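You operate a simulated robot arm through the tools that you are given. There is no shell and no other tool.

You run a simulated robot arm. Do the job below in one go: nothing can be reset, and whatever is moved stays where it is left.

TASK
Put things in order on the top of the plywood bench. At the end: the felt pad stands where the black bobbin stood; the cream wax bar from the top of the plywood bench stands where the white bottle (marked "OIL") stood; the white bottle stands where the felt pad stood; the black bobbin from the top of the plywood bench is on the silver steel plate; whatever was shut is shut again. Leave all else as you found it, and nothing knocked over.

It is judged by the outcome, as a careful person would: the job done as asked, and still so three seconds after it is handed in. It fails if anything else is knocked over, pushed out of place, dropped, spilled or broken.

THE ROBOT
A 6-joint arm with a two-finger parallel gripper, fixed in place. Base frame: the origin is on the floor under the middle of its stand, x ahead of it, y to its left, z up; the work surface is at about z = 0.86. Units: m, degrees, N and s.
With the tool pointing down near the work surface it reaches from about 0.36 to 0.76 m from the base axis. Its first joint turns from -66.0 to 66.0 degrees. Payload 2.45 kg.
Tool frame: the origin (TCP) lies between the finger pads and is the grasp point; the fingertips stand 0.024 m ahead of it; z points along the fingers, y is the line along which they close. The gripper opens to 0.068 m. The fingers are 0.017 m wide and 0.01 m thick; the gripper's body (0.04 by 0.07 m) begins 0.041 m behind the TCP.
Orientation is told as [roll, pitch, yaw] about the base's x, y, z axes, in that order, counted from this pose: with the fingers straight down and closing along the base's y, the tool's x points along the base's -x, its y along +y and its z along -z.

THE INTERFACE
- The arm moves only by the tool jog_arm. Its argument "deltas" is a list of rows, each a list of 6 numbers: the shift along the base's x, y, z in m, then the turn, a rotation vector about the base's x, y, z in degrees. In form: [[dx, dy, dz, rx, ry, rz], ...]. A call has 1 to 20 rows; each row is the pose to reach, as a shift and turn from the pose commanded when the call began. "gripper" is the gripper command, from -1 (shut) to 1 (fully open), values between in proportion, set as the call begins (left out, the last holds). Each row takes 0.2 s and may step no farther than 0.05 m and 8.6 degrees from the row before; otherwise, or with a gripper value out of range, the whole call is refused. A pose out of reach is approached as far as the arm can. The call stops where the force on the tool passes 40 N (or 10 N more than at its start, if that is more) or the arm is blocked; 0.2 s more then pass. Each finger travels about 0.108 m/s and halts on what it meets, pressing with about 30 N; the grip force reading is that of the motor and also rises with nothing between the fingers. The clock runs only during rows and for 0.2 s after the last one: add rows that repeat a pose to give the fingers time. It gives the time, the measured TCP pose, the force on the tool (base axes), the opening and the grip force at its end, in the units of the frame above (readings bear some noise), with the torque about the TCP (base axes, N m) and any sound that the robot's microphone picked up.
- Cameras (640 x 400 px; columns grow to the right, rows downward): "scene" is fixed at [0.1718, 0.4232, 1.4572]; the picture's right is [-0.67, -0.74, 0.00], its down [-0.48, 0.43, -0.77] and it looks along [0.57, -0.52, -0.64] (base axes); focal length 373 px, centre (320, 200). "wrist" rides on the gripper at [0.084, 0.011, -0.075] in the tool frame; the picture's right is [-0.13, 0.99, 0.00], its down [-0.60, -0.08, -0.79] and it looks along [-0.79, -0.10, 0.61] (tool axes); focal length 251 px, centre (320, 200). There is no depth. A picture from a camera that has moved, and an enlarged one, comes with that camera's place and axes in the base frame and with its lens.
- capture(camera): a new picture of that camera. It takes no simulated time.
- zoom(camera, box): a new picture of the part [left, top, right, bottom] of that camera's present view, enlarged. It takes no simulated time.
- sign_off(): hands the job in; it is judged then, once.

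Places have to be worked out from the pictures, the camera data and where the tool is seen. Open the gripper and draw the arm clear of the work before you hand the job in, unless the task says otherwise.

The tools are called after "Request:" as name(argument=value, ...) on one line, values as JSON. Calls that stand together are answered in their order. jog_arm: Moves the arm, as the interface text tells. Its arguments: {"type":"object","properties":{"deltas":{"type":"array","items":{"type":"array","items":{"type":"number"}}},"gripper":{"type":"number"}},"required":["deltas"]} The other tools are called the same way: capture (camera) takes a picture; zoom (camera, box) takes an enlarged picture of a part of a camera's view; sign_off () hands the job in.

At the start:

```text
time_s: 0.0
ee_pos: [0.4659, 0.0303, 1.1174]
tcp_rot: [0.0, -0.2, 0.1]
contact_force: [-0.3, -0.7, -0.1]
ft_torque: [0.02, 0.02, 0.02]
gripper_width: 0.0681
grip_force: 0.1
```

scene: 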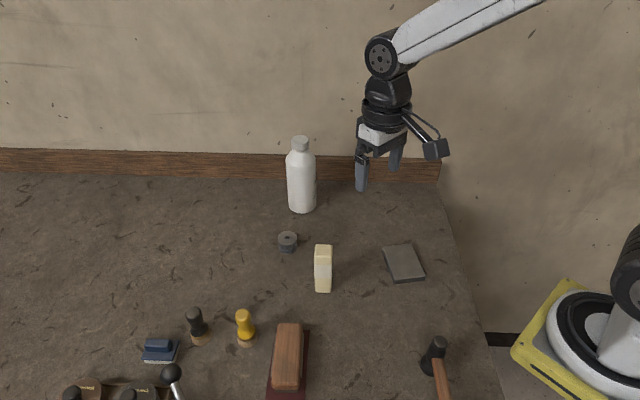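
wrist: 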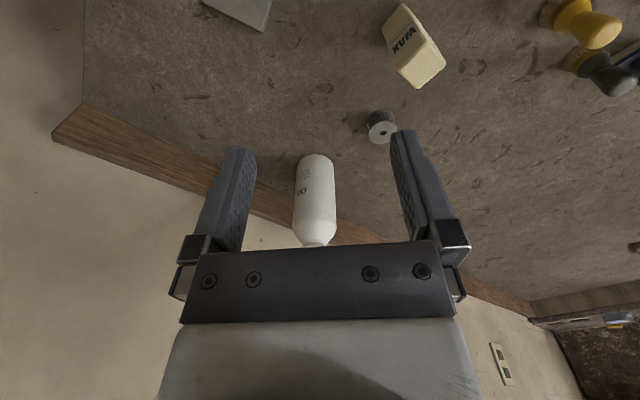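

I'll start by looking closely at the scene from both cameras to identify the things on the bench.

Request:
zoom(camera="scene", box=[220, 120, 460, 300])

Request:
zoom(camera="scene", box=[40, 270, 300, 400])

Request:
capture(camera="wrist")

```text
2.22 times, centred on (340, 210) of scene
camera zoom: at [0.1718, 0.4232, 1.4572], right [-0.67, -0.74, 0.0], down [-0.48, 0.43, -0.77], along [0.57, -0.52, -0.64], focal length 829 px, centre (276, 178)
```

zoom: 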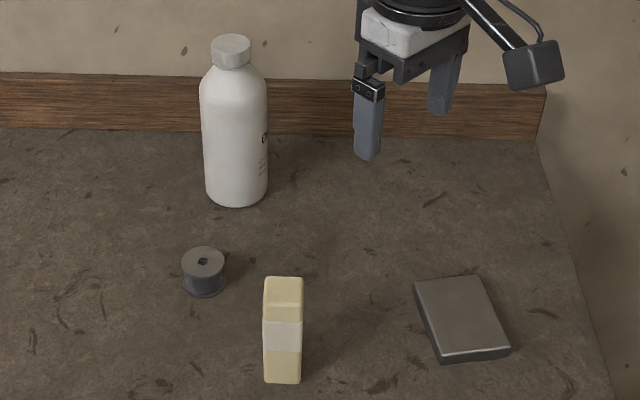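

```text
2.46 times, centred on (170, 335) of scene
camera zoom: at [0.1718, 0.4232, 1.4572], right [-0.67, -0.74, 0.0], down [-0.48, 0.43, -0.77], along [0.57, -0.52, -0.64], focal length 918 px, centre (689, -132)
```

zoom: 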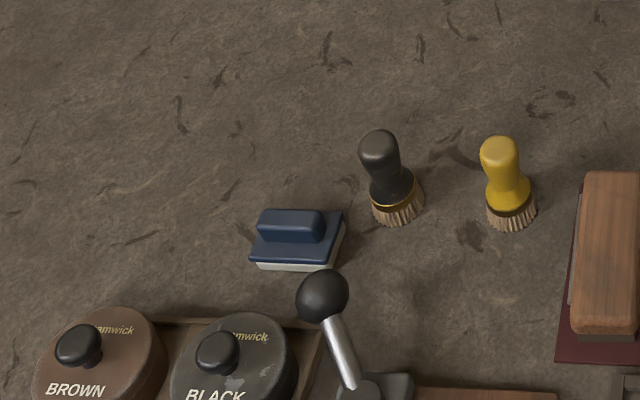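

```text
taken
camera wrist: at [0.3828, 0.0414, 1.1928], right [0.13, 0.99, 0.0], down [0.6, -0.08, 0.79], along [0.79, -0.1, -0.61], focal length 251 px, centre (320, 200)
```

wrist: 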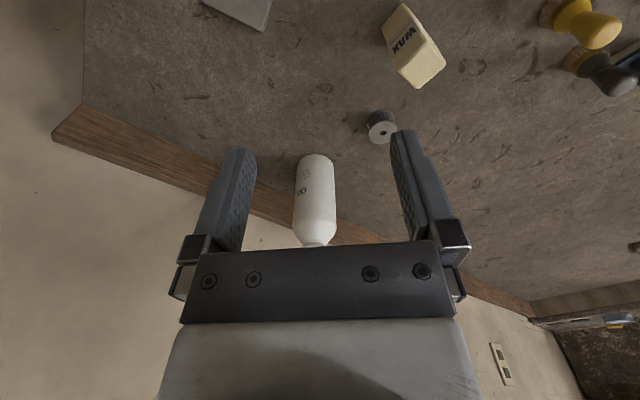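

The top shows a bobbin, bottle, wax bar, a grey slab, brushes, a blue pad-like thing and more at the left. I'll turn the wrist camera to survey the left side of the bench before deciding which thing is which.

Request:
jog_arm(deltas=[[0, 0, 0.01, 0, 0, 8], [0, 0.02, 0.02, 0, 0, 16], [0, 0.04, 0.03, 0, 0, 24], [0, 0.06, 0.04, 0, 0, 32], [0, 0.08, 0.05, 0, 0, 40], [0, 0.1, 0.05, 0, 0, 48], [0, 0.1, 0.05, 0, 0, 48]], gripper=1)

Request:
capture(camera="wrist")

Request:
capture(camera="scene")

```text
time_s: 1.6
ee_pos: [0.4666, 0.1302, 1.1676]
tcp_rot: [-0.1, -0.1, 48.2]
contact_force: [0.0, 0.1, -0.4]
ft_torque: [-0.02, 0.03, 0.01]
gripper_width: 0.0679
grip_force: 0.0
```

```text
taken
camera wrist: at [0.4025, 0.0757, 1.2431], right [-0.65, 0.76, 0.0], down [0.46, 0.4, 0.79], along [0.6, 0.52, -0.61], focal length 251 px, centre (320, 200)
```

wrist: 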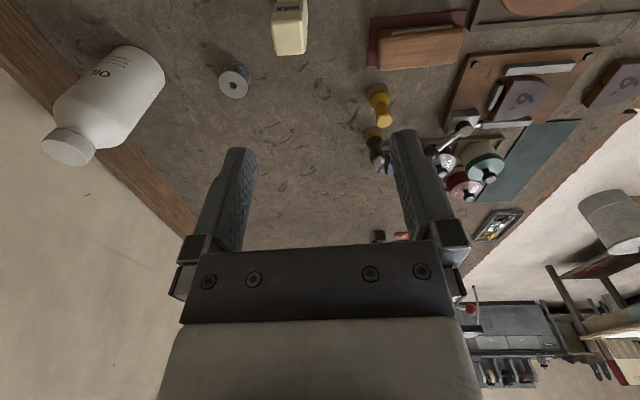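

```text
taken
```

scene: 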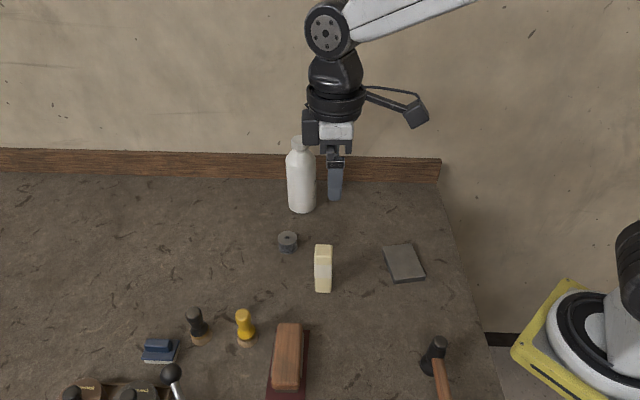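

The left holds more gear (boards with "6", tins, a lever). I'll turn further left to see the rest of the bench and anything that could be a plate or a shut container.

Request:
jog_arm(deltas=[[-0.02, 0, 0, 0, 0, 8], [-0.04, 0, 0, 0, 0, 16], [-0.06, 0, 0.0, 0, 0, 24], [-0.06, 0.0, 0.0, 0, 0, 32], [-0.06, 0.0, 0.0, 0, 0, 40], [-0.06, 0.0, 0.0, 0, 0, 40]])

Request:
capture(camera="wrist")

Request:
zoom(camera="wrist", box=[380, 0, 640, 200])

Request:
zoom(camera="wrist", box=[100, 0, 400, 200])

```text
time_s: 3.0
ee_pos: [0.4061, 0.1288, 1.1683]
tcp_rot: [0.0, -0.1, 88.2]
contact_force: [0.3, 0.5, 0.0]
ft_torque: [-0.02, -0.02, 0.02]
gripper_width: 0.0681
grip_force: 0.1
```

```text
taken
camera wrist: at [0.3933, 0.0466, 1.243], right [-0.99, 0.16, 0.0], down [0.1, 0.6, 0.79], along [0.13, 0.78, -0.61], focal length 251 px, centre (320, 200)
```

wrist: 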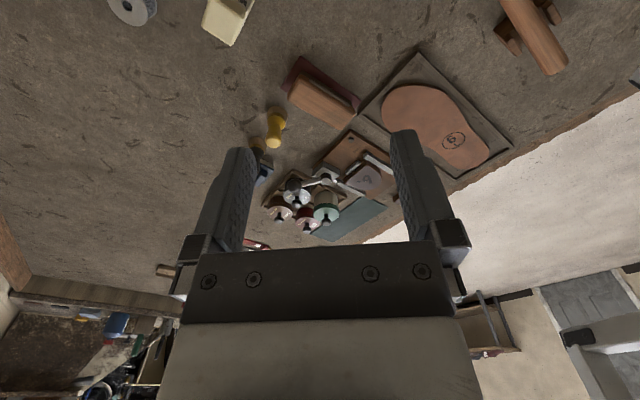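

```text
2.00 times, centred on (510, 100) of wrist
camera zoom: at [0.3933, 0.0466, 1.243], right [-0.99, 0.16, 0.0], down [0.1, 0.6, 0.79], along [0.13, 0.78, -0.61], focal length 503 px, centre (-60, 400)
```

zoom: 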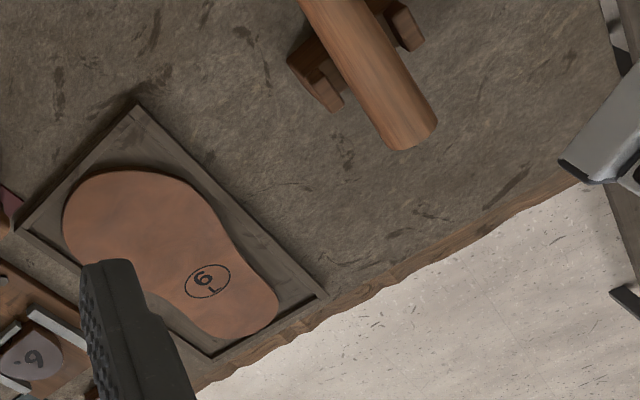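

```text
2.00 times, centred on (250, 100) of wrist
camera zoom: at [0.3933, 0.0466, 1.243], right [-0.99, 0.16, 0.0], down [0.1, 0.6, 0.79], along [0.13, 0.78, -0.61], focal length 503 px, centre (460, 400)
```

zoom: 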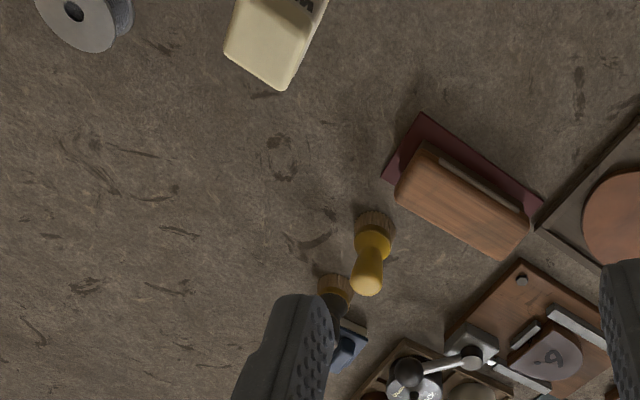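

I see a shoe-sole tray, a wood jig with "6" piece and metal rails, and tins at far left. I'll move nearer to see those and the blue pad properly.

Request:
jog_arm(deltas=[[0.0, 0.04, 0.01, 0, 0, 0], [0.0, 0.08, 0.02, 0, 0, 0], [0.0, 0.12, 0.03, 0, 0, 0], [0.0, 0.16, 0.03, 0, 0, 0], [0.0, 0.16, 0.03, 0, 0, 0]])

Request:
capture(camera="wrist")

Request:
zoom(camera="wrist", box=[200, 0, 420, 140])

Request:
zoom(camera="wrist", box=[240, 100, 400, 240])

```text
time_s: 4.2
ee_pos: [0.409, 0.2902, 1.1981]
tcp_rot: [0.0, -0.1, 88.1]
contact_force: [0.0, 0.7, -0.1]
ft_torque: [-0.02, -0.01, 0.02]
gripper_width: 0.068
grip_force: 0.0
```

```text
taken
camera wrist: at [0.3949, 0.2069, 1.2724], right [-0.99, 0.16, 0.0], down [0.1, 0.6, 0.79], along [0.13, 0.78, -0.61], focal length 251 px, centre (320, 200)
```

wrist: 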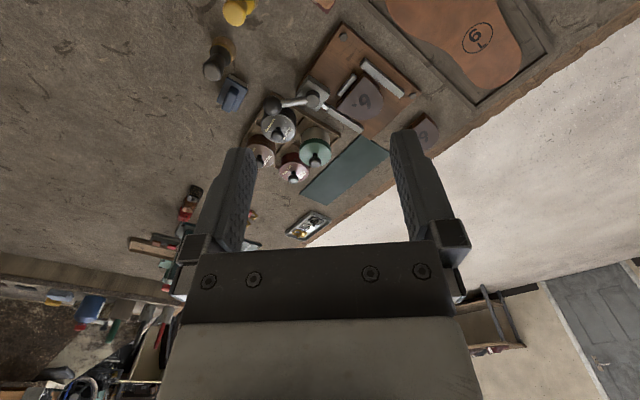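

```text
2.86 times, centred on (310, 70) of wrist
camera zoom: at [0.3949, 0.2069, 1.2724], right [-0.99, 0.16, 0.0], down [0.1, 0.6, 0.79], along [0.13, 0.78, -0.61], focal length 718 px, centre (349, 571)
```

zoom: 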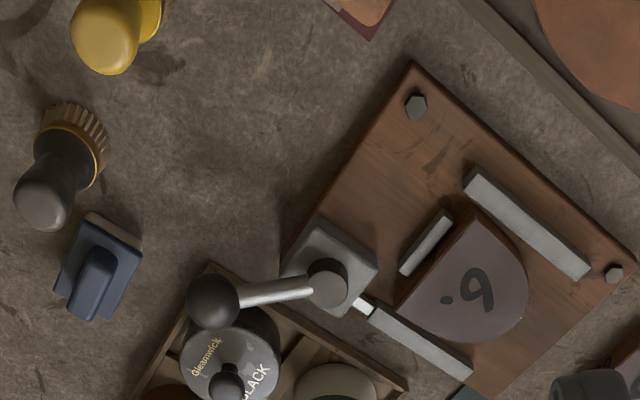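

```text
2.86 times, centred on (320, 170) of wrist
camera zoom: at [0.3949, 0.2069, 1.2724], right [-0.99, 0.16, 0.0], down [0.1, 0.6, 0.79], along [0.13, 0.78, -0.61], focal length 718 px, centre (320, 286)
```

zoom: 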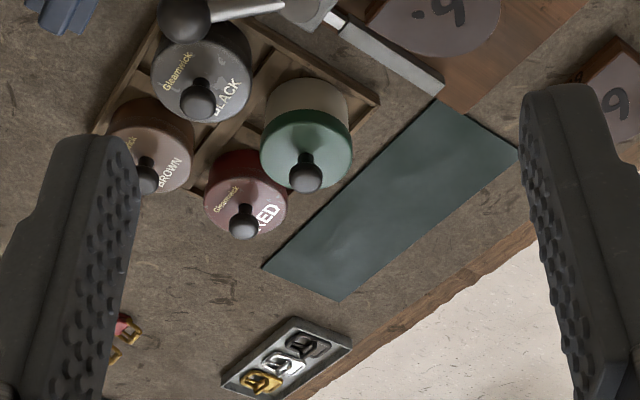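

The blue thing is a small pad-like tool with a pale sole; now I want a close look at the grey slab on the right to tell whether it is felt or steel. I move over toward it, staying high.

Request:
jog_arm(deltas=[[0, -0.03, 0, 0, 0, -8], [0, -0.06, 0, 0, 0, -16], [0, -0.09, 0, 0, 0, -24], [0, -0.12, 0, 0, 0, -32], [0, -0.15, 0, 0, 0, -40], [0, -0.18, 0, 0, 0, -48], [0, -0.21, 0, 0, 0, -56], [0, -0.24, -0.02, 0, 0, -64], [0, -0.27, -0.04, 0, 0, -72], [0, -0.3, -0.06, 0, 0, -80], [0, -0.33, -0.08, 0, 0, -88], [0, -0.33, -0.1, 0, 0, -88], [0, -0.33, -0.1, 0, 0, -88]])

Request:
capture(camera="wrist")

Request:
zoom(camera="wrist", box=[200, 0, 400, 130])

```text
time_s: 7.0
ee_pos: [0.4059, -0.0409, 1.0975]
tcp_rot: [0.0, -0.1, 0.1]
contact_force: [-0.5, -0.2, 0.7]
ft_torque: [-0.04, 0.0, 0.0]
gripper_width: 0.0682
grip_force: 0.0
```

```text
taken
camera wrist: at [0.3233, -0.029, 1.1721], right [0.13, 0.99, 0.0], down [0.6, -0.08, 0.79], along [0.79, -0.1, -0.61], focal length 251 px, centre (320, 200)
```

wrist: 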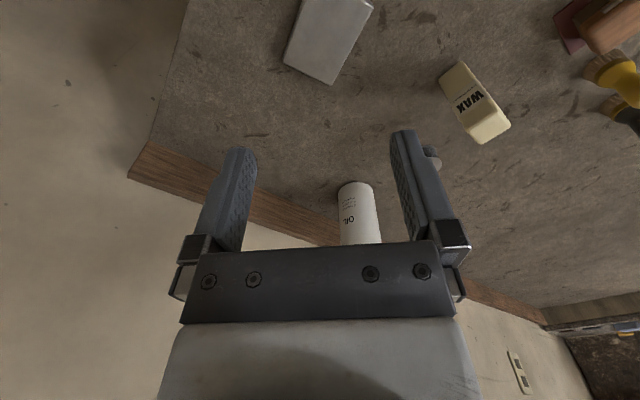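

```text
3.08 times, centred on (300, 65) of wrist
camera zoom: at [0.3233, -0.029, 1.1721], right [0.13, 0.99, 0.0], down [0.6, -0.08, 0.79], along [0.79, -0.1, -0.61], focal length 774 px, centre (382, 615)
```

zoom: 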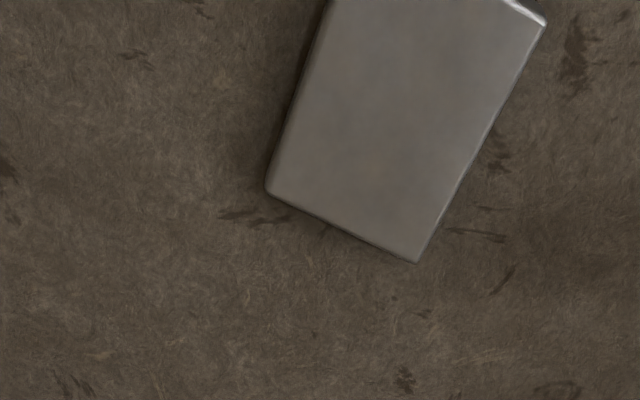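

The slab has a smooth metallic surface with shiny bevels, so I take it as the silver steel plate; the blue block with pale sole should be the felt pad. Next I take close views of the wax bar and bobbin.

Request:
jog_arm(deltas=[[0.02, 0.03, 0, 0, 0, 0], [0.04, 0.06, 0, 0, 0, 0], [0.06, 0.09, -0.02, 0, 0, 0], [0.07, 0.12, -0.04, 0, 0, 0], [0.07, 0.13, -0.05, 0, 0, 0], [0.07, 0.13, -0.05, 0, 0, 0]])

Request:
capture(camera="wrist")

Request:
zoom(camera="wrist", box=[220, 0, 440, 140])

Request:
zoom(camera="scene", box=[270, 215, 350, 305])

```text
time_s: 8.4
ee_pos: [0.4771, 0.0898, 1.0487]
tcp_rot: [0.0, -0.1, 0.1]
contact_force: [0.2, -0.1, 0.0]
ft_torque: [-0.03, 0.0, -0.01]
gripper_width: 0.0679
grip_force: 0.1
```

```text
taken
camera wrist: at [0.3931, 0.1015, 1.1229], right [0.13, 0.99, 0.0], down [0.6, -0.08, 0.79], along [0.79, -0.1, -0.61], focal length 251 px, centre (320, 200)
```

wrist: 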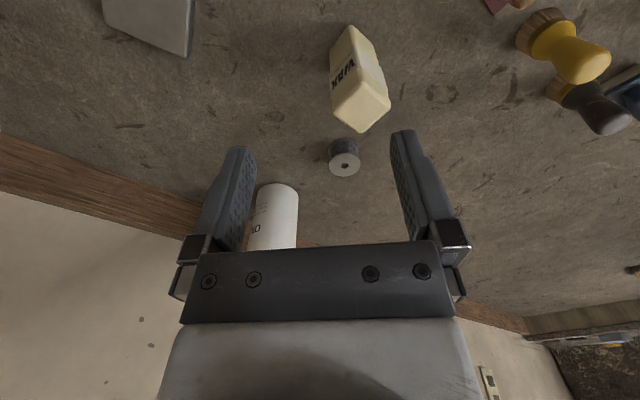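

```text
2.86 times, centred on (330, 70) of wrist
camera zoom: at [0.3931, 0.1015, 1.1229], right [0.13, 0.99, 0.0], down [0.6, -0.08, 0.79], along [0.79, -0.1, -0.61], focal length 718 px, centre (291, 571)
```

zoom: 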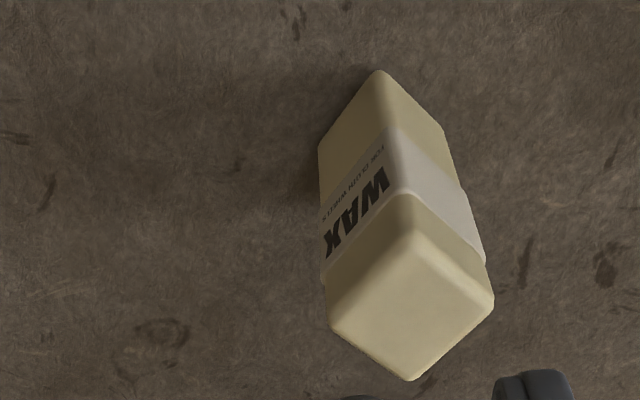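

```text
4.44 times, centred on (310, 260) of scene
camera zoom: at [0.1718, 0.4232, 1.4572], right [-0.67, -0.74, 0.0], down [-0.48, 0.43, -0.77], along [0.57, -0.52, -0.64], focal length 1657 px, centre (364, -67)
```

zoom: 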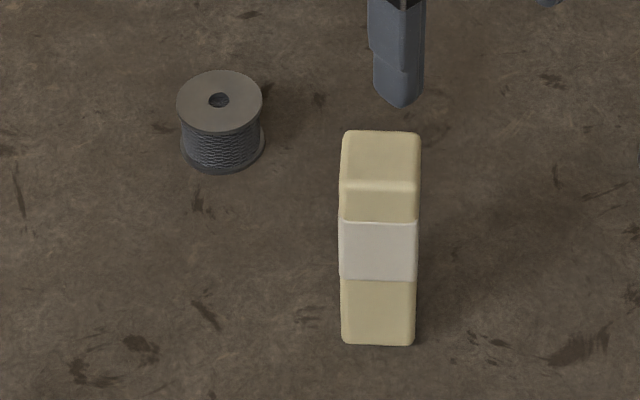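

The wax bar stands upright (about 0.03 square, 0.10 tall) near (0.50, 0.115), and the bobbin (about 0.041 wide, 0.03 tall) is near (0.63, 0.10). Now I move over to view the blue felt pad and its surroundings closely.

Request:
jog_arm(deltas=[[0, 0.04, 0.02, 0, 0, 8], [0, 0.08, 0.02, 0, 0, 16], [0, 0.12, 0.02, 0, 0, 24], [0, 0.16, 0.02, 0, 0, 32], [0, 0.2, 0.01, 0, 0, 40], [0, 0.23, 0.0, 0, 0, 45], [0, 0.23, 0, 0, 0, 45]])

Request:
capture(camera="wrist")

Request:
zoom(camera="wrist", box=[240, 60, 400, 180])

Request:
zoom(camera="scene", box=[130, 290, 270, 380])

```text
time_s: 10.0
ee_pos: [0.4775, 0.3183, 1.0481]
tcp_rot: [0.0, -0.1, 45.2]
contact_force: [0.9, -0.2, -0.4]
ft_torque: [-0.01, -0.03, -0.01]
gripper_width: 0.0683
grip_force: 0.0
```

```text
taken
camera wrist: at [0.4107, 0.2678, 1.123], right [-0.61, 0.79, 0.0], down [0.48, 0.37, 0.79], along [0.63, 0.49, -0.61], focal length 251 px, centre (320, 200)
```

wrist: 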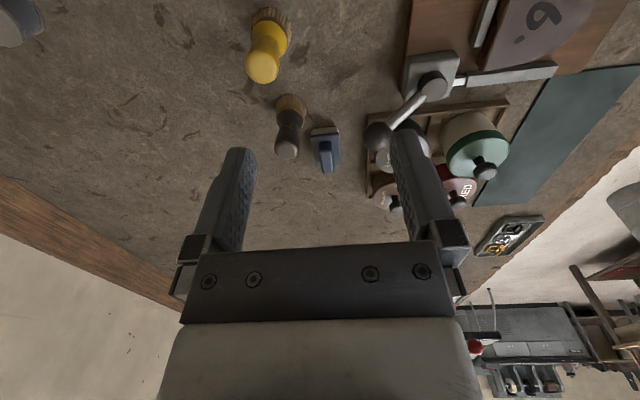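

```text
3.33 times, centred on (320, 120) of wrist
camera zoom: at [0.4107, 0.2678, 1.123], right [-0.61, 0.79, 0.0], down [0.48, 0.37, 0.79], along [0.63, 0.49, -0.61], focal length 838 px, centre (320, 467)
```

zoom: 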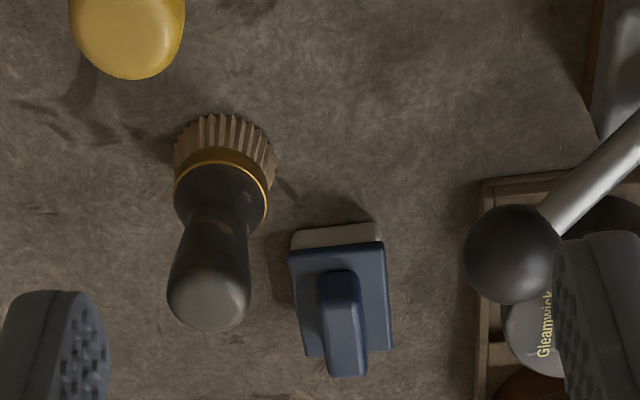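

```text
4.44 times, centred on (200, 335) of scene
camera zoom: at [0.1717, 0.4232, 1.4572], right [-0.67, -0.74, 0.0], down [-0.48, 0.43, -0.77], along [0.57, -0.52, -0.64], focal length 1657 px, centre (853, -400)
```

zoom: 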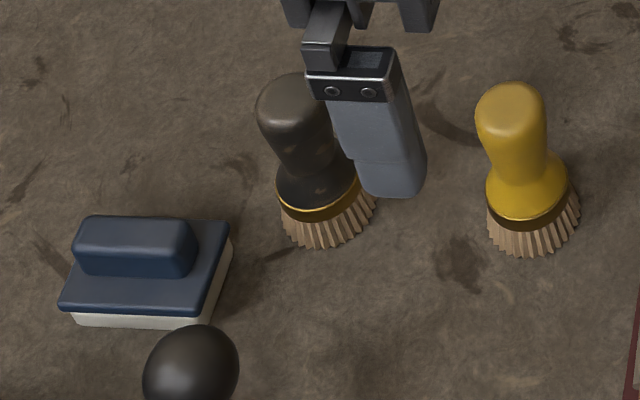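

The blue-backed block with white felt sole is clearly the felt pad, at about (0.58, 0.406), its ridge handle running along the 45° direction. Next I check the bottle and steel plate in the scene view.

Request:
capture(camera="scene")

Request:
zoom(camera="scene", box=[260, 125, 350, 220])

Request:
zoom(camera="scene", box=[360, 225, 450, 295])

```text
taken
```

scene: 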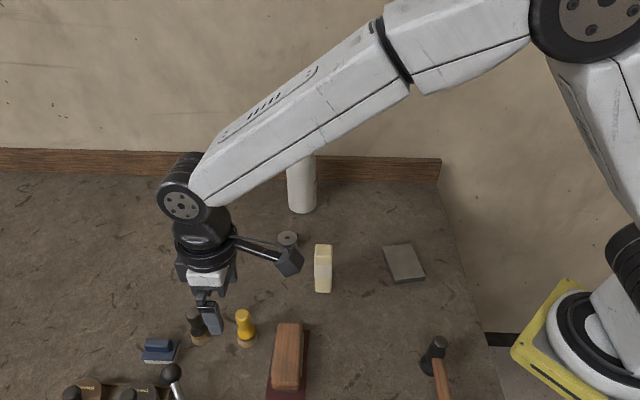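

```text
4.21 times, centred on (305, 172) of scene
camera zoom: at [0.1717, 0.4232, 1.4572], right [-0.67, -0.74, 0.0], down [-0.48, 0.43, -0.77], along [0.57, -0.52, -0.64], focal length 1570 px, centre (383, 316)
```

zoom: 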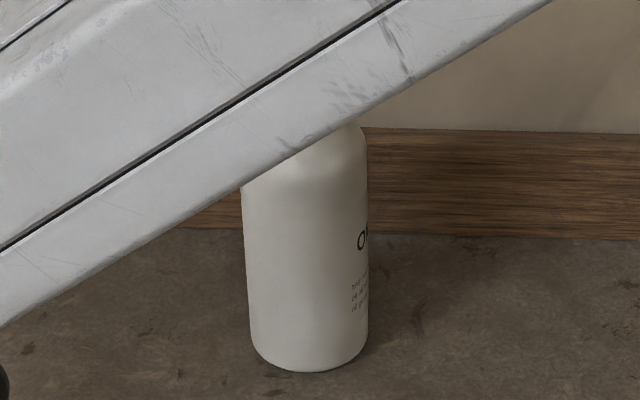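

```text
5.71 times, centred on (405, 260) of scene
camera zoom: at [0.1717, 0.4232, 1.4572], right [-0.67, -0.74, 0.0], down [-0.48, 0.43, -0.77], along [0.57, -0.52, -0.64], focal length 2131 px, centre (-166, -143)
```

zoom: 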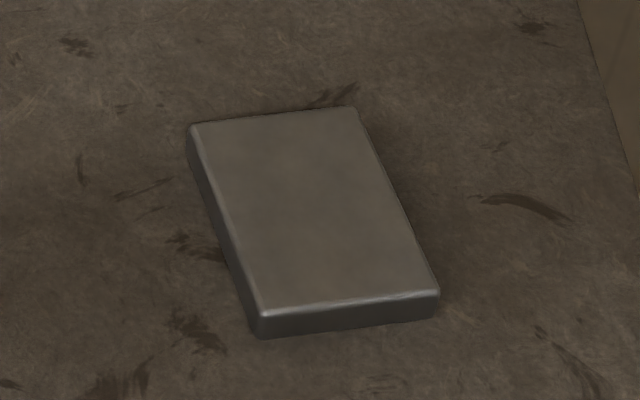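

The plate is a solid steel block and the bottle's body is about 0.069 m wide (too wide for the gripper), so I'll take the bottle by its cap later. Now I go to hover over the bobbin at about (0.629, 0.101), keeping the wrist turned 45° so the camera stays clear of the wax bar.

Request:
jog_arm(deltas=[[0.03, -0.036, 0, 0, 0, 0], [0.06, -0.072, 0, 0, 0, 0], [0.09, -0.108, 0, 0, 0, 0], [0.12, -0.144, 0, 0, 0, 0], [0.14, -0.18, -0.01, 0, 0, 0], [0.1515, -0.2173, -0.03, 0, 0, 0], [0.1515, -0.2173, -0.05, 0, 0, 0], [0.1515, -0.2173, -0.05, 0, 0, 0]])

Request:
capture(camera="wrist")

Request:
capture(camera="scene")

```text
time_s: 11.8
ee_pos: [0.6276, 0.1001, 0.9991]
tcp_rot: [-0.1, -0.1, 45.1]
contact_force: [-0.7, 0.5, 0.9]
ft_torque: [0.0, 0.01, 0.03]
gripper_width: 0.0682
grip_force: 0.0
```

```text
taken
camera wrist: at [0.5611, 0.0504, 1.0744], right [-0.61, 0.79, 0.0], down [0.48, 0.37, 0.79], along [0.63, 0.49, -0.61], focal length 251 px, centre (320, 200)
```

wrist: 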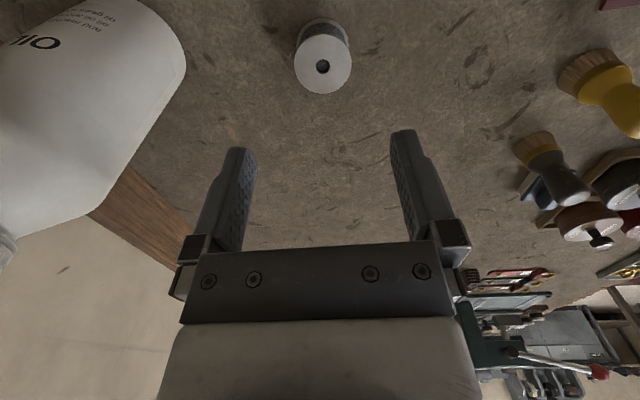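

```text
taken
```

scene: 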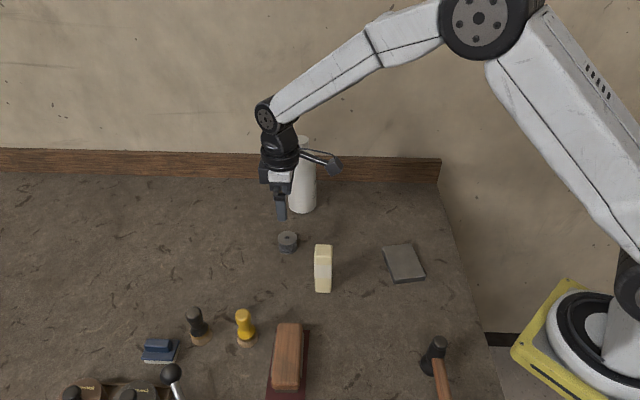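

The bobbin's top is seen at (323, 66), almost exactly where the approach axis should project, so the tool is within about 2 mm of it, at roughly (0.6265, 0.1015). I descend straight onto it with the gripper open.

Request:
jog_arm(deltas=[[-0.001, 0.0015, -0.03, 0, 0, 0], [-0.001, 0.0015, -0.06, 0, 0, 0], [-0.001, 0.0015, -0.08, 0, 0, 0], [-0.001, 0.0015, -0.095, 0, 0, 0], [-0.001, 0.0015, -0.105, 0, 0, 0], [-0.001, 0.0015, -0.105, 0, 0, 0]])

Request:
capture(camera="wrist")

Request:
zoom(camera="scene", box=[250, 190, 330, 260])

```text
time_s: 13.2
ee_pos: [0.6266, 0.104, 0.8927]
tcp_rot: [0.0, -0.1, 45.2]
contact_force: [-0.6, 0.2, -0.6]
ft_torque: [-0.01, 0.0, 0.02]
gripper_width: 0.0677
grip_force: 0.0
```

```text
taken
camera wrist: at [0.5606, 0.0533, 0.968], right [-0.61, 0.79, 0.0], down [0.48, 0.37, 0.79], along [0.63, 0.49, -0.61], focal length 251 px, centre (320, 200)
```

wrist: 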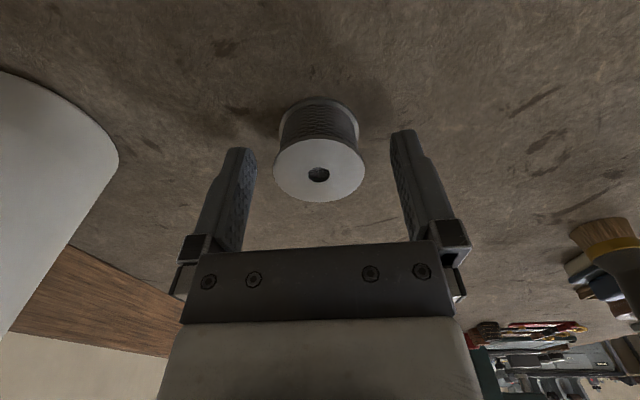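

```text
5.71 times, centred on (290, 225) of scene
camera zoom: at [0.1718, 0.4232, 1.4572], right [-0.67, -0.74, 0.0], down [-0.48, 0.43, -0.77], along [0.57, -0.52, -0.64], focal length 2131 px, centre (491, 57)
```

zoom: 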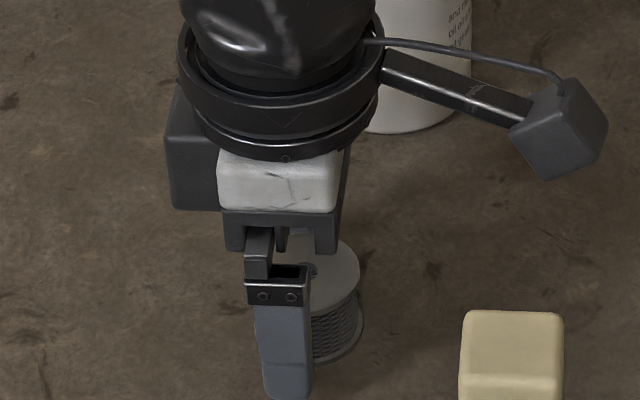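

The bobbin sits centred between the open fingers (flange centre at (319, 171)). I close the gripper on it, holding still.

Request:
jog_arm(deltas=[[0, 0, 0, 0, 0, 0], [0, 0, 0, 0, 0, 0], [0, 0, 0, 0, 0, 0], [0, 0, 0, 0, 0, 0]], gripper=-1)

Request:
capture(camera="wrist")

```text
time_s: 14.2
ee_pos: [0.6262, 0.1037, 0.8935]
tcp_rot: [0.0, -0.1, 45.1]
contact_force: [-0.4, -0.4, 0.2]
ft_torque: [-0.01, 0.02, -0.01]
gripper_width: 0.0394
grip_force: 29.7
```

```text
taken
camera wrist: at [0.5605, 0.0532, 0.9682], right [-0.61, 0.79, 0.0], down [0.48, 0.37, 0.79], along [0.63, 0.49, -0.61], focal length 251 px, centre (320, 200)
```

wrist: 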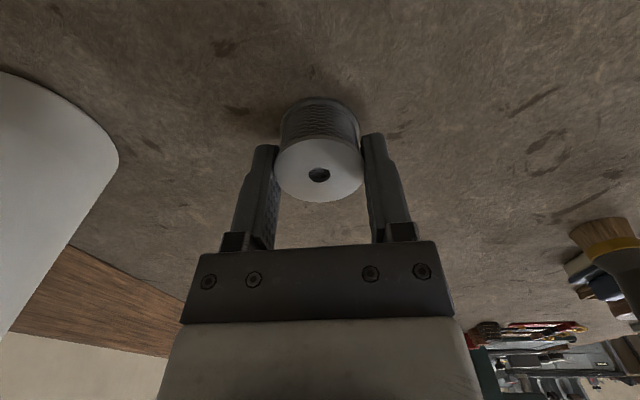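

Grip is firm at 0.039 m width, with the bobbin on the tool axis; its original spot is (0.626, 0.104). I lift straight up, then carry it over toward the plate at about (0.432, -0.042), turning the wrist back to 0°.

Request:
jog_arm(deltas=[[0, 0, 0.02, 0, 0, 0], [0, 0, 0.06, 0, 0, 0], [0, 0, 0.1, 0, 0, 0], [0, 0, 0.13, 0, 0, 0], [-0.03, -0.022, 0.13, 0, 0, -8], [-0.065, -0.05, 0.13, 0, 0, -16], [-0.1, -0.075, 0.13, 0, 0, -24], [-0.135, -0.1, 0.13, 0, 0, -32], [-0.165, -0.125, 0.13, 0, 0, -40], [-0.194, -0.1455, 0.13, 0, 0, -45], [-0.194, -0.1455, 0.1, 0, 0, -45], [-0.194, -0.1455, 0.1, 0, 0, -45]])

Request:
capture(camera="wrist")

Request:
capture(camera="scene")

```text
time_s: 16.8
ee_pos: [0.4325, -0.0422, 0.9931]
tcp_rot: [0.1, -0.1, 0.0]
contact_force: [0.1, 0.5, -0.2]
ft_torque: [0.02, 0.03, -0.01]
gripper_width: 0.0396
grip_force: 29.8
```

```text
taken
camera wrist: at [0.3502, -0.03, 1.0675], right [0.13, 0.99, 0.0], down [0.6, -0.08, 0.79], along [0.79, -0.1, -0.61], focal length 251 px, centre (320, 200)
```

wrist: 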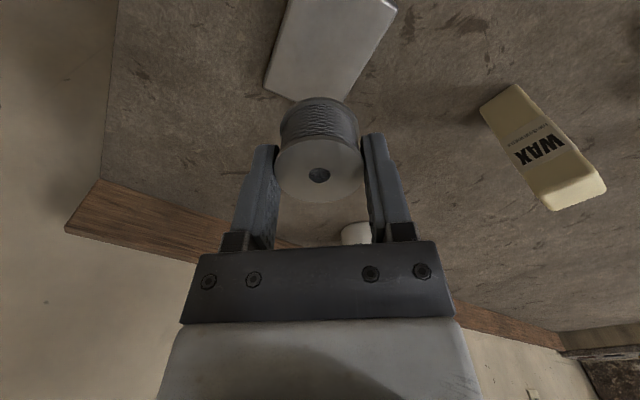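

```text
taken
```

scene: 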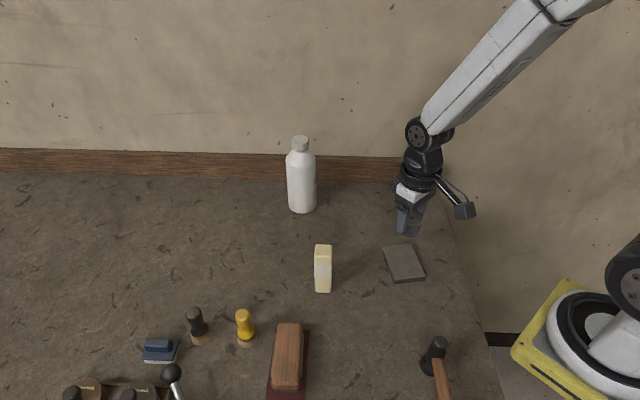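

The approach axis meets the plate near its centre. I lower the bobbin to just above the plate (about 4 mm gap) and check.

Request:
jog_arm(deltas=[[-0.001, 0.001, -0.03, 0, 0, 0], [-0.001, 0.001, -0.055, 0, 0, 0], [-0.001, 0.001, -0.07, 0, 0, 0], [-0.001, 0.001, -0.08, 0, 0, 0], [-0.001, 0.001, -0.08, 0, 0, 0]])

Request:
capture(camera="wrist")

Request:
zoom(camera="scene", box=[360, 200, 470, 300])

```text
time_s: 18.0
ee_pos: [0.4319, -0.0407, 0.9117]
tcp_rot: [0.0, -0.1, 0.2]
contact_force: [-0.2, -0.7, -0.9]
ft_torque: [-0.01, 0.0, 0.0]
gripper_width: 0.0395
grip_force: 29.9
```

```text
taken
camera wrist: at [0.3491, -0.0288, 0.9873], right [0.13, 0.99, 0.0], down [0.6, -0.08, 0.79], along [0.79, -0.1, -0.61], focal length 251 px, centre (320, 200)
```

wrist: 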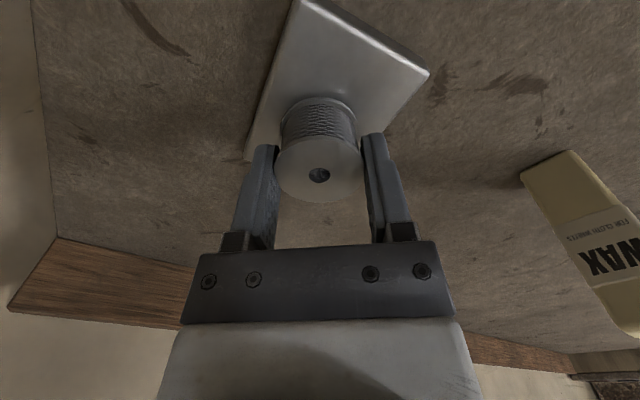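

```text
4.00 times, centred on (415, 250) of scene
camera zoom: at [0.1718, 0.4232, 1.4572], right [-0.67, -0.74, 0.0], down [-0.48, 0.43, -0.77], along [0.57, -0.52, -0.64], focal length 1492 px, centre (-60, 0)
```

zoom: 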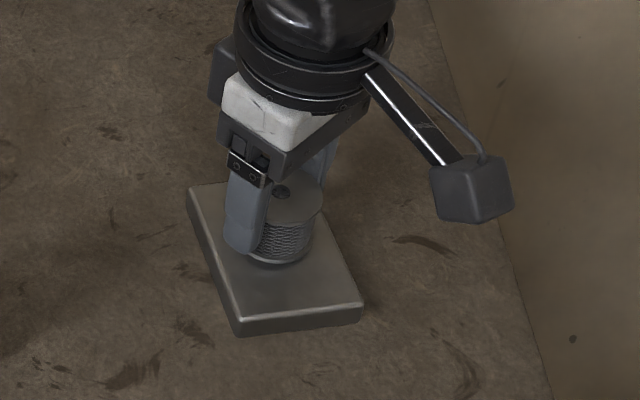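

The bobbin is over the middle of the plate with a few mm gap. I lower in small steps and watch for contact force.

Request:
jog_arm(deltas=[[0, 0, -0.0015, 0, 0, 0], [0, 0, -0.003, 0, 0, 0], [0, 0, -0.0045, 0, 0, 0], [0, 0, -0.0045, 0, 0, 0]])

```text
time_s: 19.0
ee_pos: [0.4326, -0.0409, 0.9091]
tcp_rot: [0.0, -0.2, 0.1]
contact_force: [-3.3, 0.4, 15.3]
ft_torque: [0.03, 0.14, 0.01]
gripper_width: 0.0395
grip_force: 30.0
```

The bobbin has touched down on the plate (about 15 N). I relieve the press by 1.5 mm and open the gripper.

Request:
jog_arm(deltas=[[0, 0, 0.0015, 0, 0, 0], [0, 0, 0.0015, 0, 0, 0]])

Request:
jog_arm(deltas=[[0, 0, 0, 0, 0, 0], [0, 0, 0, 0, 0, 0], [0, 0, 0, 0, 0, 0]], gripper=1)

Request:
capture(camera="wrist")

```text
time_s: 19.6
ee_pos: [0.4313, -0.0411, 0.9088]
tcp_rot: [0.0, -0.1, 0.2]
contact_force: [-0.6, -0.6, 0.6]
ft_torque: [0.0, 0.01, -0.01]
gripper_width: 0.0393
grip_force: 29.7
```

```text
time_s: 20.4
ee_pos: [0.4326, -0.0415, 0.9111]
tcp_rot: [0.1, -0.1, 0.2]
contact_force: [0.2, 0.3, -0.1]
ft_torque: [0.01, 0.02, -0.02]
gripper_width: 0.068
grip_force: 0.1
```

```text
taken
camera wrist: at [0.3485, -0.0293, 0.9848], right [0.13, 0.99, 0.0], down [0.6, -0.08, 0.79], along [0.79, -0.1, -0.61], focal length 251 px, centre (320, 200)
```

wrist: 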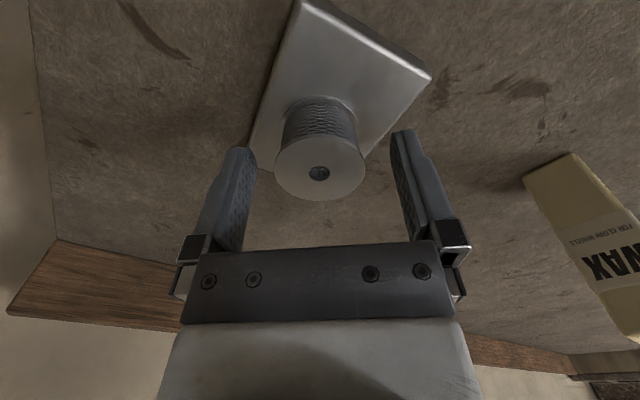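

The bobbin stands alone on the plate. I lift straight up and travel high to hover over the felt pad at about (0.577, 0.408) with 45° wrist turn.

Request:
jog_arm(deltas=[[0, 0, 0.02, 0, 0, 0], [0, 0, 0.06, 0, 0, 0], [0, 0, 0.1, 0, 0, 0], [0, 0, 0.14, 0, 0, 0], [0.012, 0.045, 0.15, 0, 0, 6], [0.025, 0.09, 0.15, 0, 0, 12], [0.038, 0.135, 0.15, 0, 0, 18], [0.052, 0.18, 0.15, 0, 0, 24], [0.066, 0.225, 0.15, 0, 0, 30], [0.08, 0.27, 0.15, 0, 0, 36], [0.094, 0.315, 0.15, 0, 0, 42], [0.108, 0.36, 0.15, 0, 0, 45], [0.125, 0.405, 0.15, 0, 0, 45], [0.145, 0.449, 0.14, 0, 0, 45], [0.145, 0.449, 0.1, 0, 0, 45], [0.145, 0.449, 0.1, 0, 0, 45]])

Request:
capture(camera="wrist")

Request:
capture(camera="scene")

```text
time_s: 23.8
ee_pos: [0.5744, 0.4082, 1.0079]
tcp_rot: [0.1, -0.1, 45.1]
contact_force: [0.6, -0.7, 0.2]
ft_torque: [0.03, 0.01, 0.0]
gripper_width: 0.068
grip_force: 0.1
```

```text
taken
camera wrist: at [0.5083, 0.3559, 1.0836], right [-0.61, 0.79, 0.0], down [0.48, 0.37, 0.79], along [0.63, 0.49, -0.61], focal length 251 px, centre (320, 200)
```

wrist: 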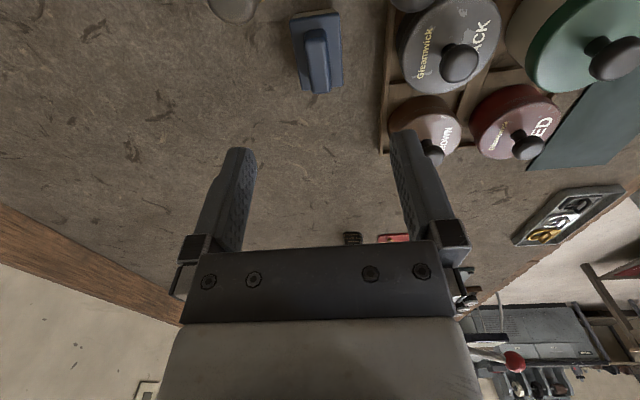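

```text
taken
```

scene: 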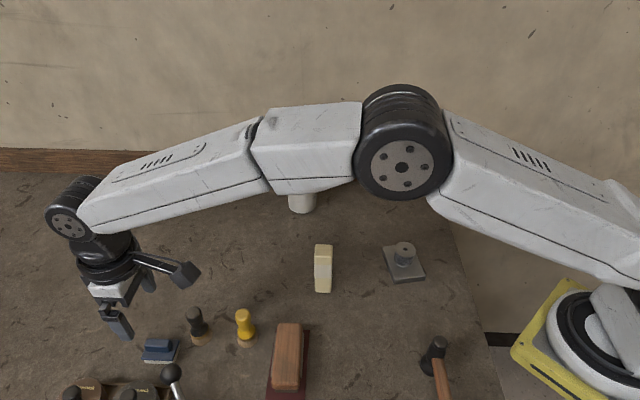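

I zoom the wrist view to align on the pad's ridge.

Request:
zoom(camera="wrist", box=[240, 0, 400, 120])

Request:
zoom(camera="scene", box=[360, 225, 450, 295])

```text
3.33 times, centred on (320, 60) of wrist
camera zoom: at [0.5083, 0.3559, 1.0836], right [-0.61, 0.79, 0.0], down [0.48, 0.37, 0.79], along [0.63, 0.49, -0.61], focal length 838 px, centre (320, 667)
```

zoom: 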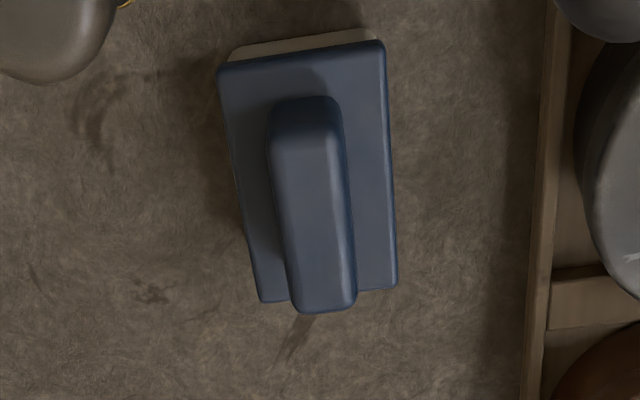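

```text
5.71 times, centred on (405, 260) of scene
camera zoom: at [0.1718, 0.4232, 1.4572], right [-0.67, -0.74, 0.0], down [-0.48, 0.43, -0.77], along [0.57, -0.52, -0.64], focal length 2131 px, centre (-166, -143)
```

zoom: 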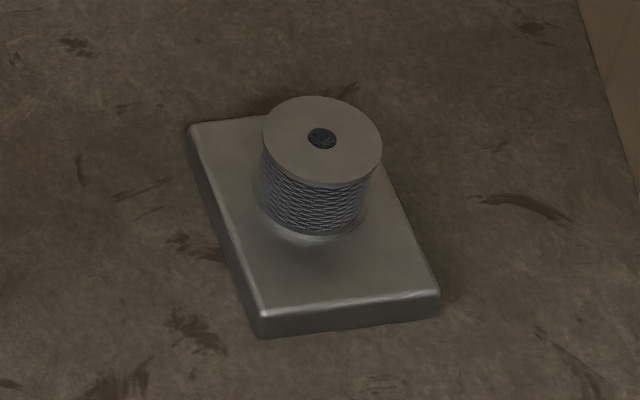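

The bobbin rests fully on the plate. The pad's backing centres at about (0.578, 0.4085), long axis at ~44°, matching the tool turn; I shift 3 mm in x and descend to put the fingertips just above the backing, around the ridge.

Request:
jog_arm(deltas=[[0.003, 0.0003, -0.03, 0, 0, -0.5], [0.003, 0.0003, -0.06, 0, 0, -0.5], [0.003, 0.0003, -0.08, 0, 0, -0.5], [0.003, 0.0003, -0.095, 0, 0, -0.5], [0.003, 0.0003, -0.103, 0, 0, -0.5], [0.003, 0.0003, -0.103, 0, 0, -0.5]])

Request:
capture(camera="wrist")

Request:
zoom(camera="scene", box=[90, 270, 230, 370])

```text
time_s: 25.2
ee_pos: [0.5798, 0.4089, 0.9048]
tcp_rot: [0.0, 0.0, 44.5]
contact_force: [0.1, 0.4, -0.1]
ft_torque: [-0.02, 0.04, -0.01]
gripper_width: 0.0681
grip_force: 0.1
```

```text
taken
camera wrist: at [0.5138, 0.3582, 0.9804], right [-0.6, 0.8, 0.0], down [0.48, 0.37, 0.79], along [0.63, 0.48, -0.61], focal length 251 px, centre (320, 200)
```

wrist: 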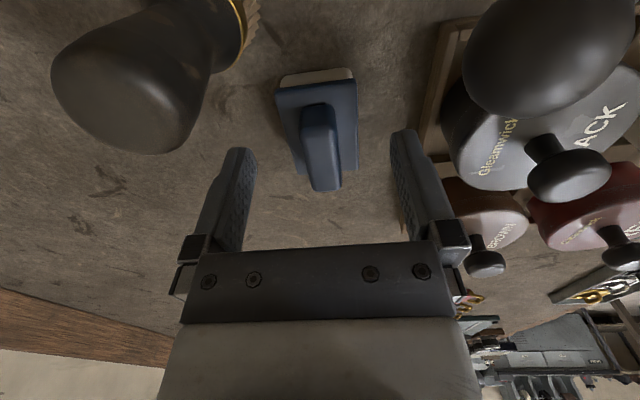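

```text
4.00 times, centred on (160, 320) of scene
camera zoom: at [0.1718, 0.4232, 1.4572], right [-0.67, -0.74, 0.0], down [-0.48, 0.43, -0.77], along [0.57, -0.52, -0.64], focal length 1492 px, centre (960, -280)
```

zoom: 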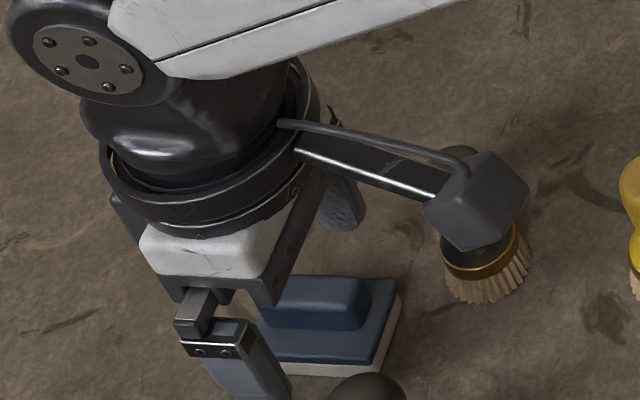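

The ridge lies centred between the fingers and the camera box clears the black brush. I close the gripper on the ridge.

Request:
jog_arm(deltas=[[0, 0, 0, 0, 0, 0], [0, 0, 0, 0, 0, 0], [0, 0, 0, 0, 0, 0], [0, 0, 0, 0, 0, 0]], gripper=-1)

Request:
zoom(camera="wrist", box=[240, 60, 400, 240])

```text
time_s: 26.2
ee_pos: [0.5793, 0.4077, 0.9053]
tcp_rot: [0.0, -0.2, 44.6]
contact_force: [0.8, -0.1, -0.2]
ft_torque: [-0.01, -0.02, 0.01]
gripper_width: 0.0147
grip_force: 30.0
```

```text
2.22 times, centred on (320, 150) of wrist
camera zoom: at [0.5137, 0.3581, 0.9804], right [-0.6, 0.8, 0.0], down [0.48, 0.37, 0.79], along [0.63, 0.48, -0.61], focal length 559 px, centre (320, 311)
```

zoom: 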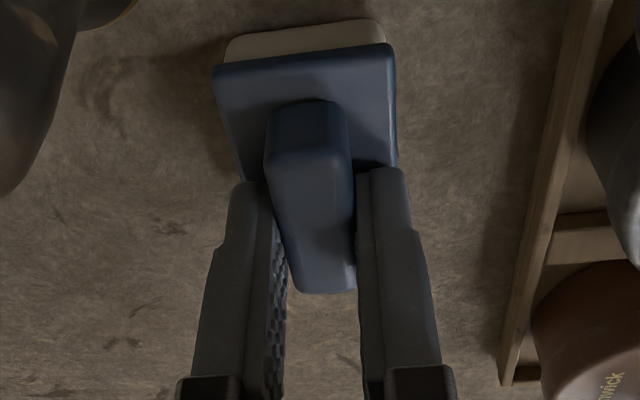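

The ridge is gripped (width 0.0147) with the pad's centre within ~1–2 mm of the tool axis; its original place is about (0.579, 0.408). I lift it and carry it to the bobbin's old spot at (0.626, 0.104).

Request:
jog_arm(deltas=[[0, 0, 0.02, 0, 0, 0], [0, 0, 0.05, 0, 0, 0], [0, 0, 0.09, 0, 0, 0], [0.007, -0.044, 0.11, 0, 0, 0], [0.014, -0.09, 0.11, 0, 0, 0], [0.021, -0.135, 0.11, 0, 0, 0], [0.028, -0.18, 0.11, 0, 0, 0], [0.035, -0.225, 0.11, 0, 0, 0], [0.042, -0.27, 0.1, 0, 0, 0], [0.047, -0.304, 0.075, 0, 0, 0], [0.047, -0.304, 0.05, 0, 0, 0], [0.047, -0.304, 0.05, 0, 0, 0]])

Request:
capture(camera="wrist")

Request:
capture(camera="scene")

```text
time_s: 28.8
ee_pos: [0.6263, 0.1052, 0.9573]
tcp_rot: [0.1, -0.1, 44.6]
contact_force: [0.1, 0.2, -0.3]
ft_torque: [0.03, 0.03, 0.01]
gripper_width: 0.0153
grip_force: 30.2
```

```text
taken
camera wrist: at [0.5605, 0.0553, 1.0326], right [-0.6, 0.8, 0.0], down [0.48, 0.37, 0.79], along [0.63, 0.48, -0.61], focal length 251 px, centre (320, 200)
```

wrist: 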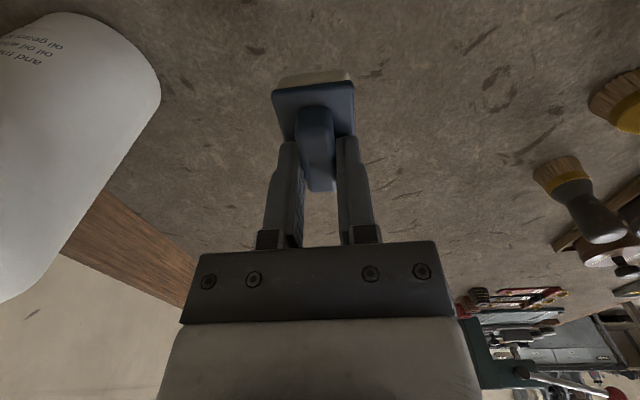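

```text
taken
```

scene: 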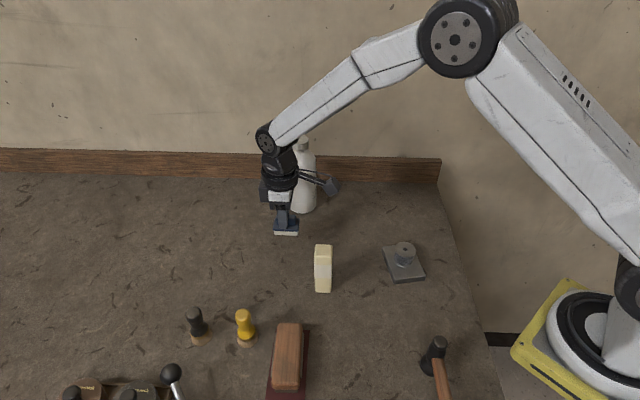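

The pad hangs over the bobbin's old spot. I lower it to a few mm above the bench.

Request:
jog_arm(deltas=[[0, -0.001, -0.02, 0, 0, 0], [0, -0.001, -0.035, 0, 0, 0], [0, -0.001, -0.044, 0, 0, 0], [0, -0.001, -0.047, 0, 0, 0], [0, -0.001, -0.047, 0, 0, 0]])

```text
time_s: 30.0
ee_pos: [0.6266, 0.104, 0.9095]
tcp_rot: [0.1, -0.1, 44.5]
contact_force: [-0.2, 0.3, -0.3]
ft_torque: [-0.01, -0.01, 0.0]
gripper_width: 0.0151
grip_force: 29.9
```

Still free at z 0.9095; I lower further in 1 mm steps to find contact.

Request:
jog_arm(deltas=[[0, 0, -0.001, 0, 0, 0], [0, 0, -0.002, 0, 0, 0], [0, 0, -0.003, 0, 0, 0], [0, 0, -0.004, 0, 0, 0], [0, 0, -0.004, 0, 0, 0]])

```text
time_s: 31.2
ee_pos: [0.6271, 0.104, 0.9056]
tcp_rot: [0.0, -0.1, 44.6]
contact_force: [-0.7, -0.6, -0.2]
ft_torque: [0.02, -0.03, 0.05]
gripper_width: 0.0149
grip_force: 30.1
```

Request:
jog_arm(deltas=[[0, 0, -0.0005, 0, 0, 0], [0, 0, -0.001, 0, 0, 0], [0, 0, -0.0015, 0, 0, 0], [0, 0, -0.0015, 0, 0, 0]])

```text
time_s: 32.2
ee_pos: [0.6272, 0.1034, 0.9051]
tcp_rot: [0.0, -0.1, 44.6]
contact_force: [-3.6, -1.6, 9.6]
ft_torque: [-0.1, 0.12, -0.01]
gripper_width: 0.0152
grip_force: 30.1
```

Contact reads about 10 N, so the pad is down. I ease up slightly and open the gripper.

Request:
jog_arm(deltas=[[0, 0, 0.0008, 0, 0, 0], [0, 0, 0.0008, 0, 0, 0]])

Request:
jog_arm(deltas=[[0, 0, 0, 0, 0, 0], [0, 0, 0, 0, 0, 0], [0, 0, 0, 0, 0, 0]], gripper=1)

Request:
capture(camera="wrist")

```text
time_s: 32.8
ee_pos: [0.6267, 0.1038, 0.9055]
tcp_rot: [-0.1, -0.1, 44.7]
contact_force: [1.5, -1.3, 5.8]
ft_torque: [-0.09, 0.0, 0.01]
gripper_width: 0.0151
grip_force: 30.4
```

```text
time_s: 33.6
ee_pos: [0.6259, 0.1014, 0.9044]
tcp_rot: [0.0, -0.2, 44.5]
contact_force: [0.1, 0.6, 1.2]
ft_torque: [0.03, 0.03, 0.01]
gripper_width: 0.0678
grip_force: 0.0
```

```text
taken
camera wrist: at [0.5599, 0.0532, 0.9801], right [-0.6, 0.8, 0.0], down [0.49, 0.37, 0.79], along [0.63, 0.48, -0.61], focal length 251 px, centre (320, 200)
```

wrist: 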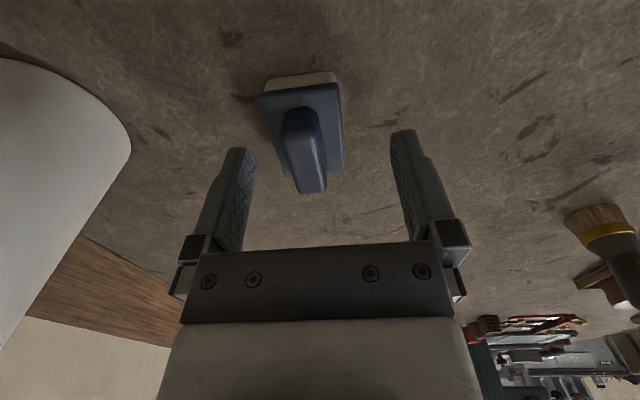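

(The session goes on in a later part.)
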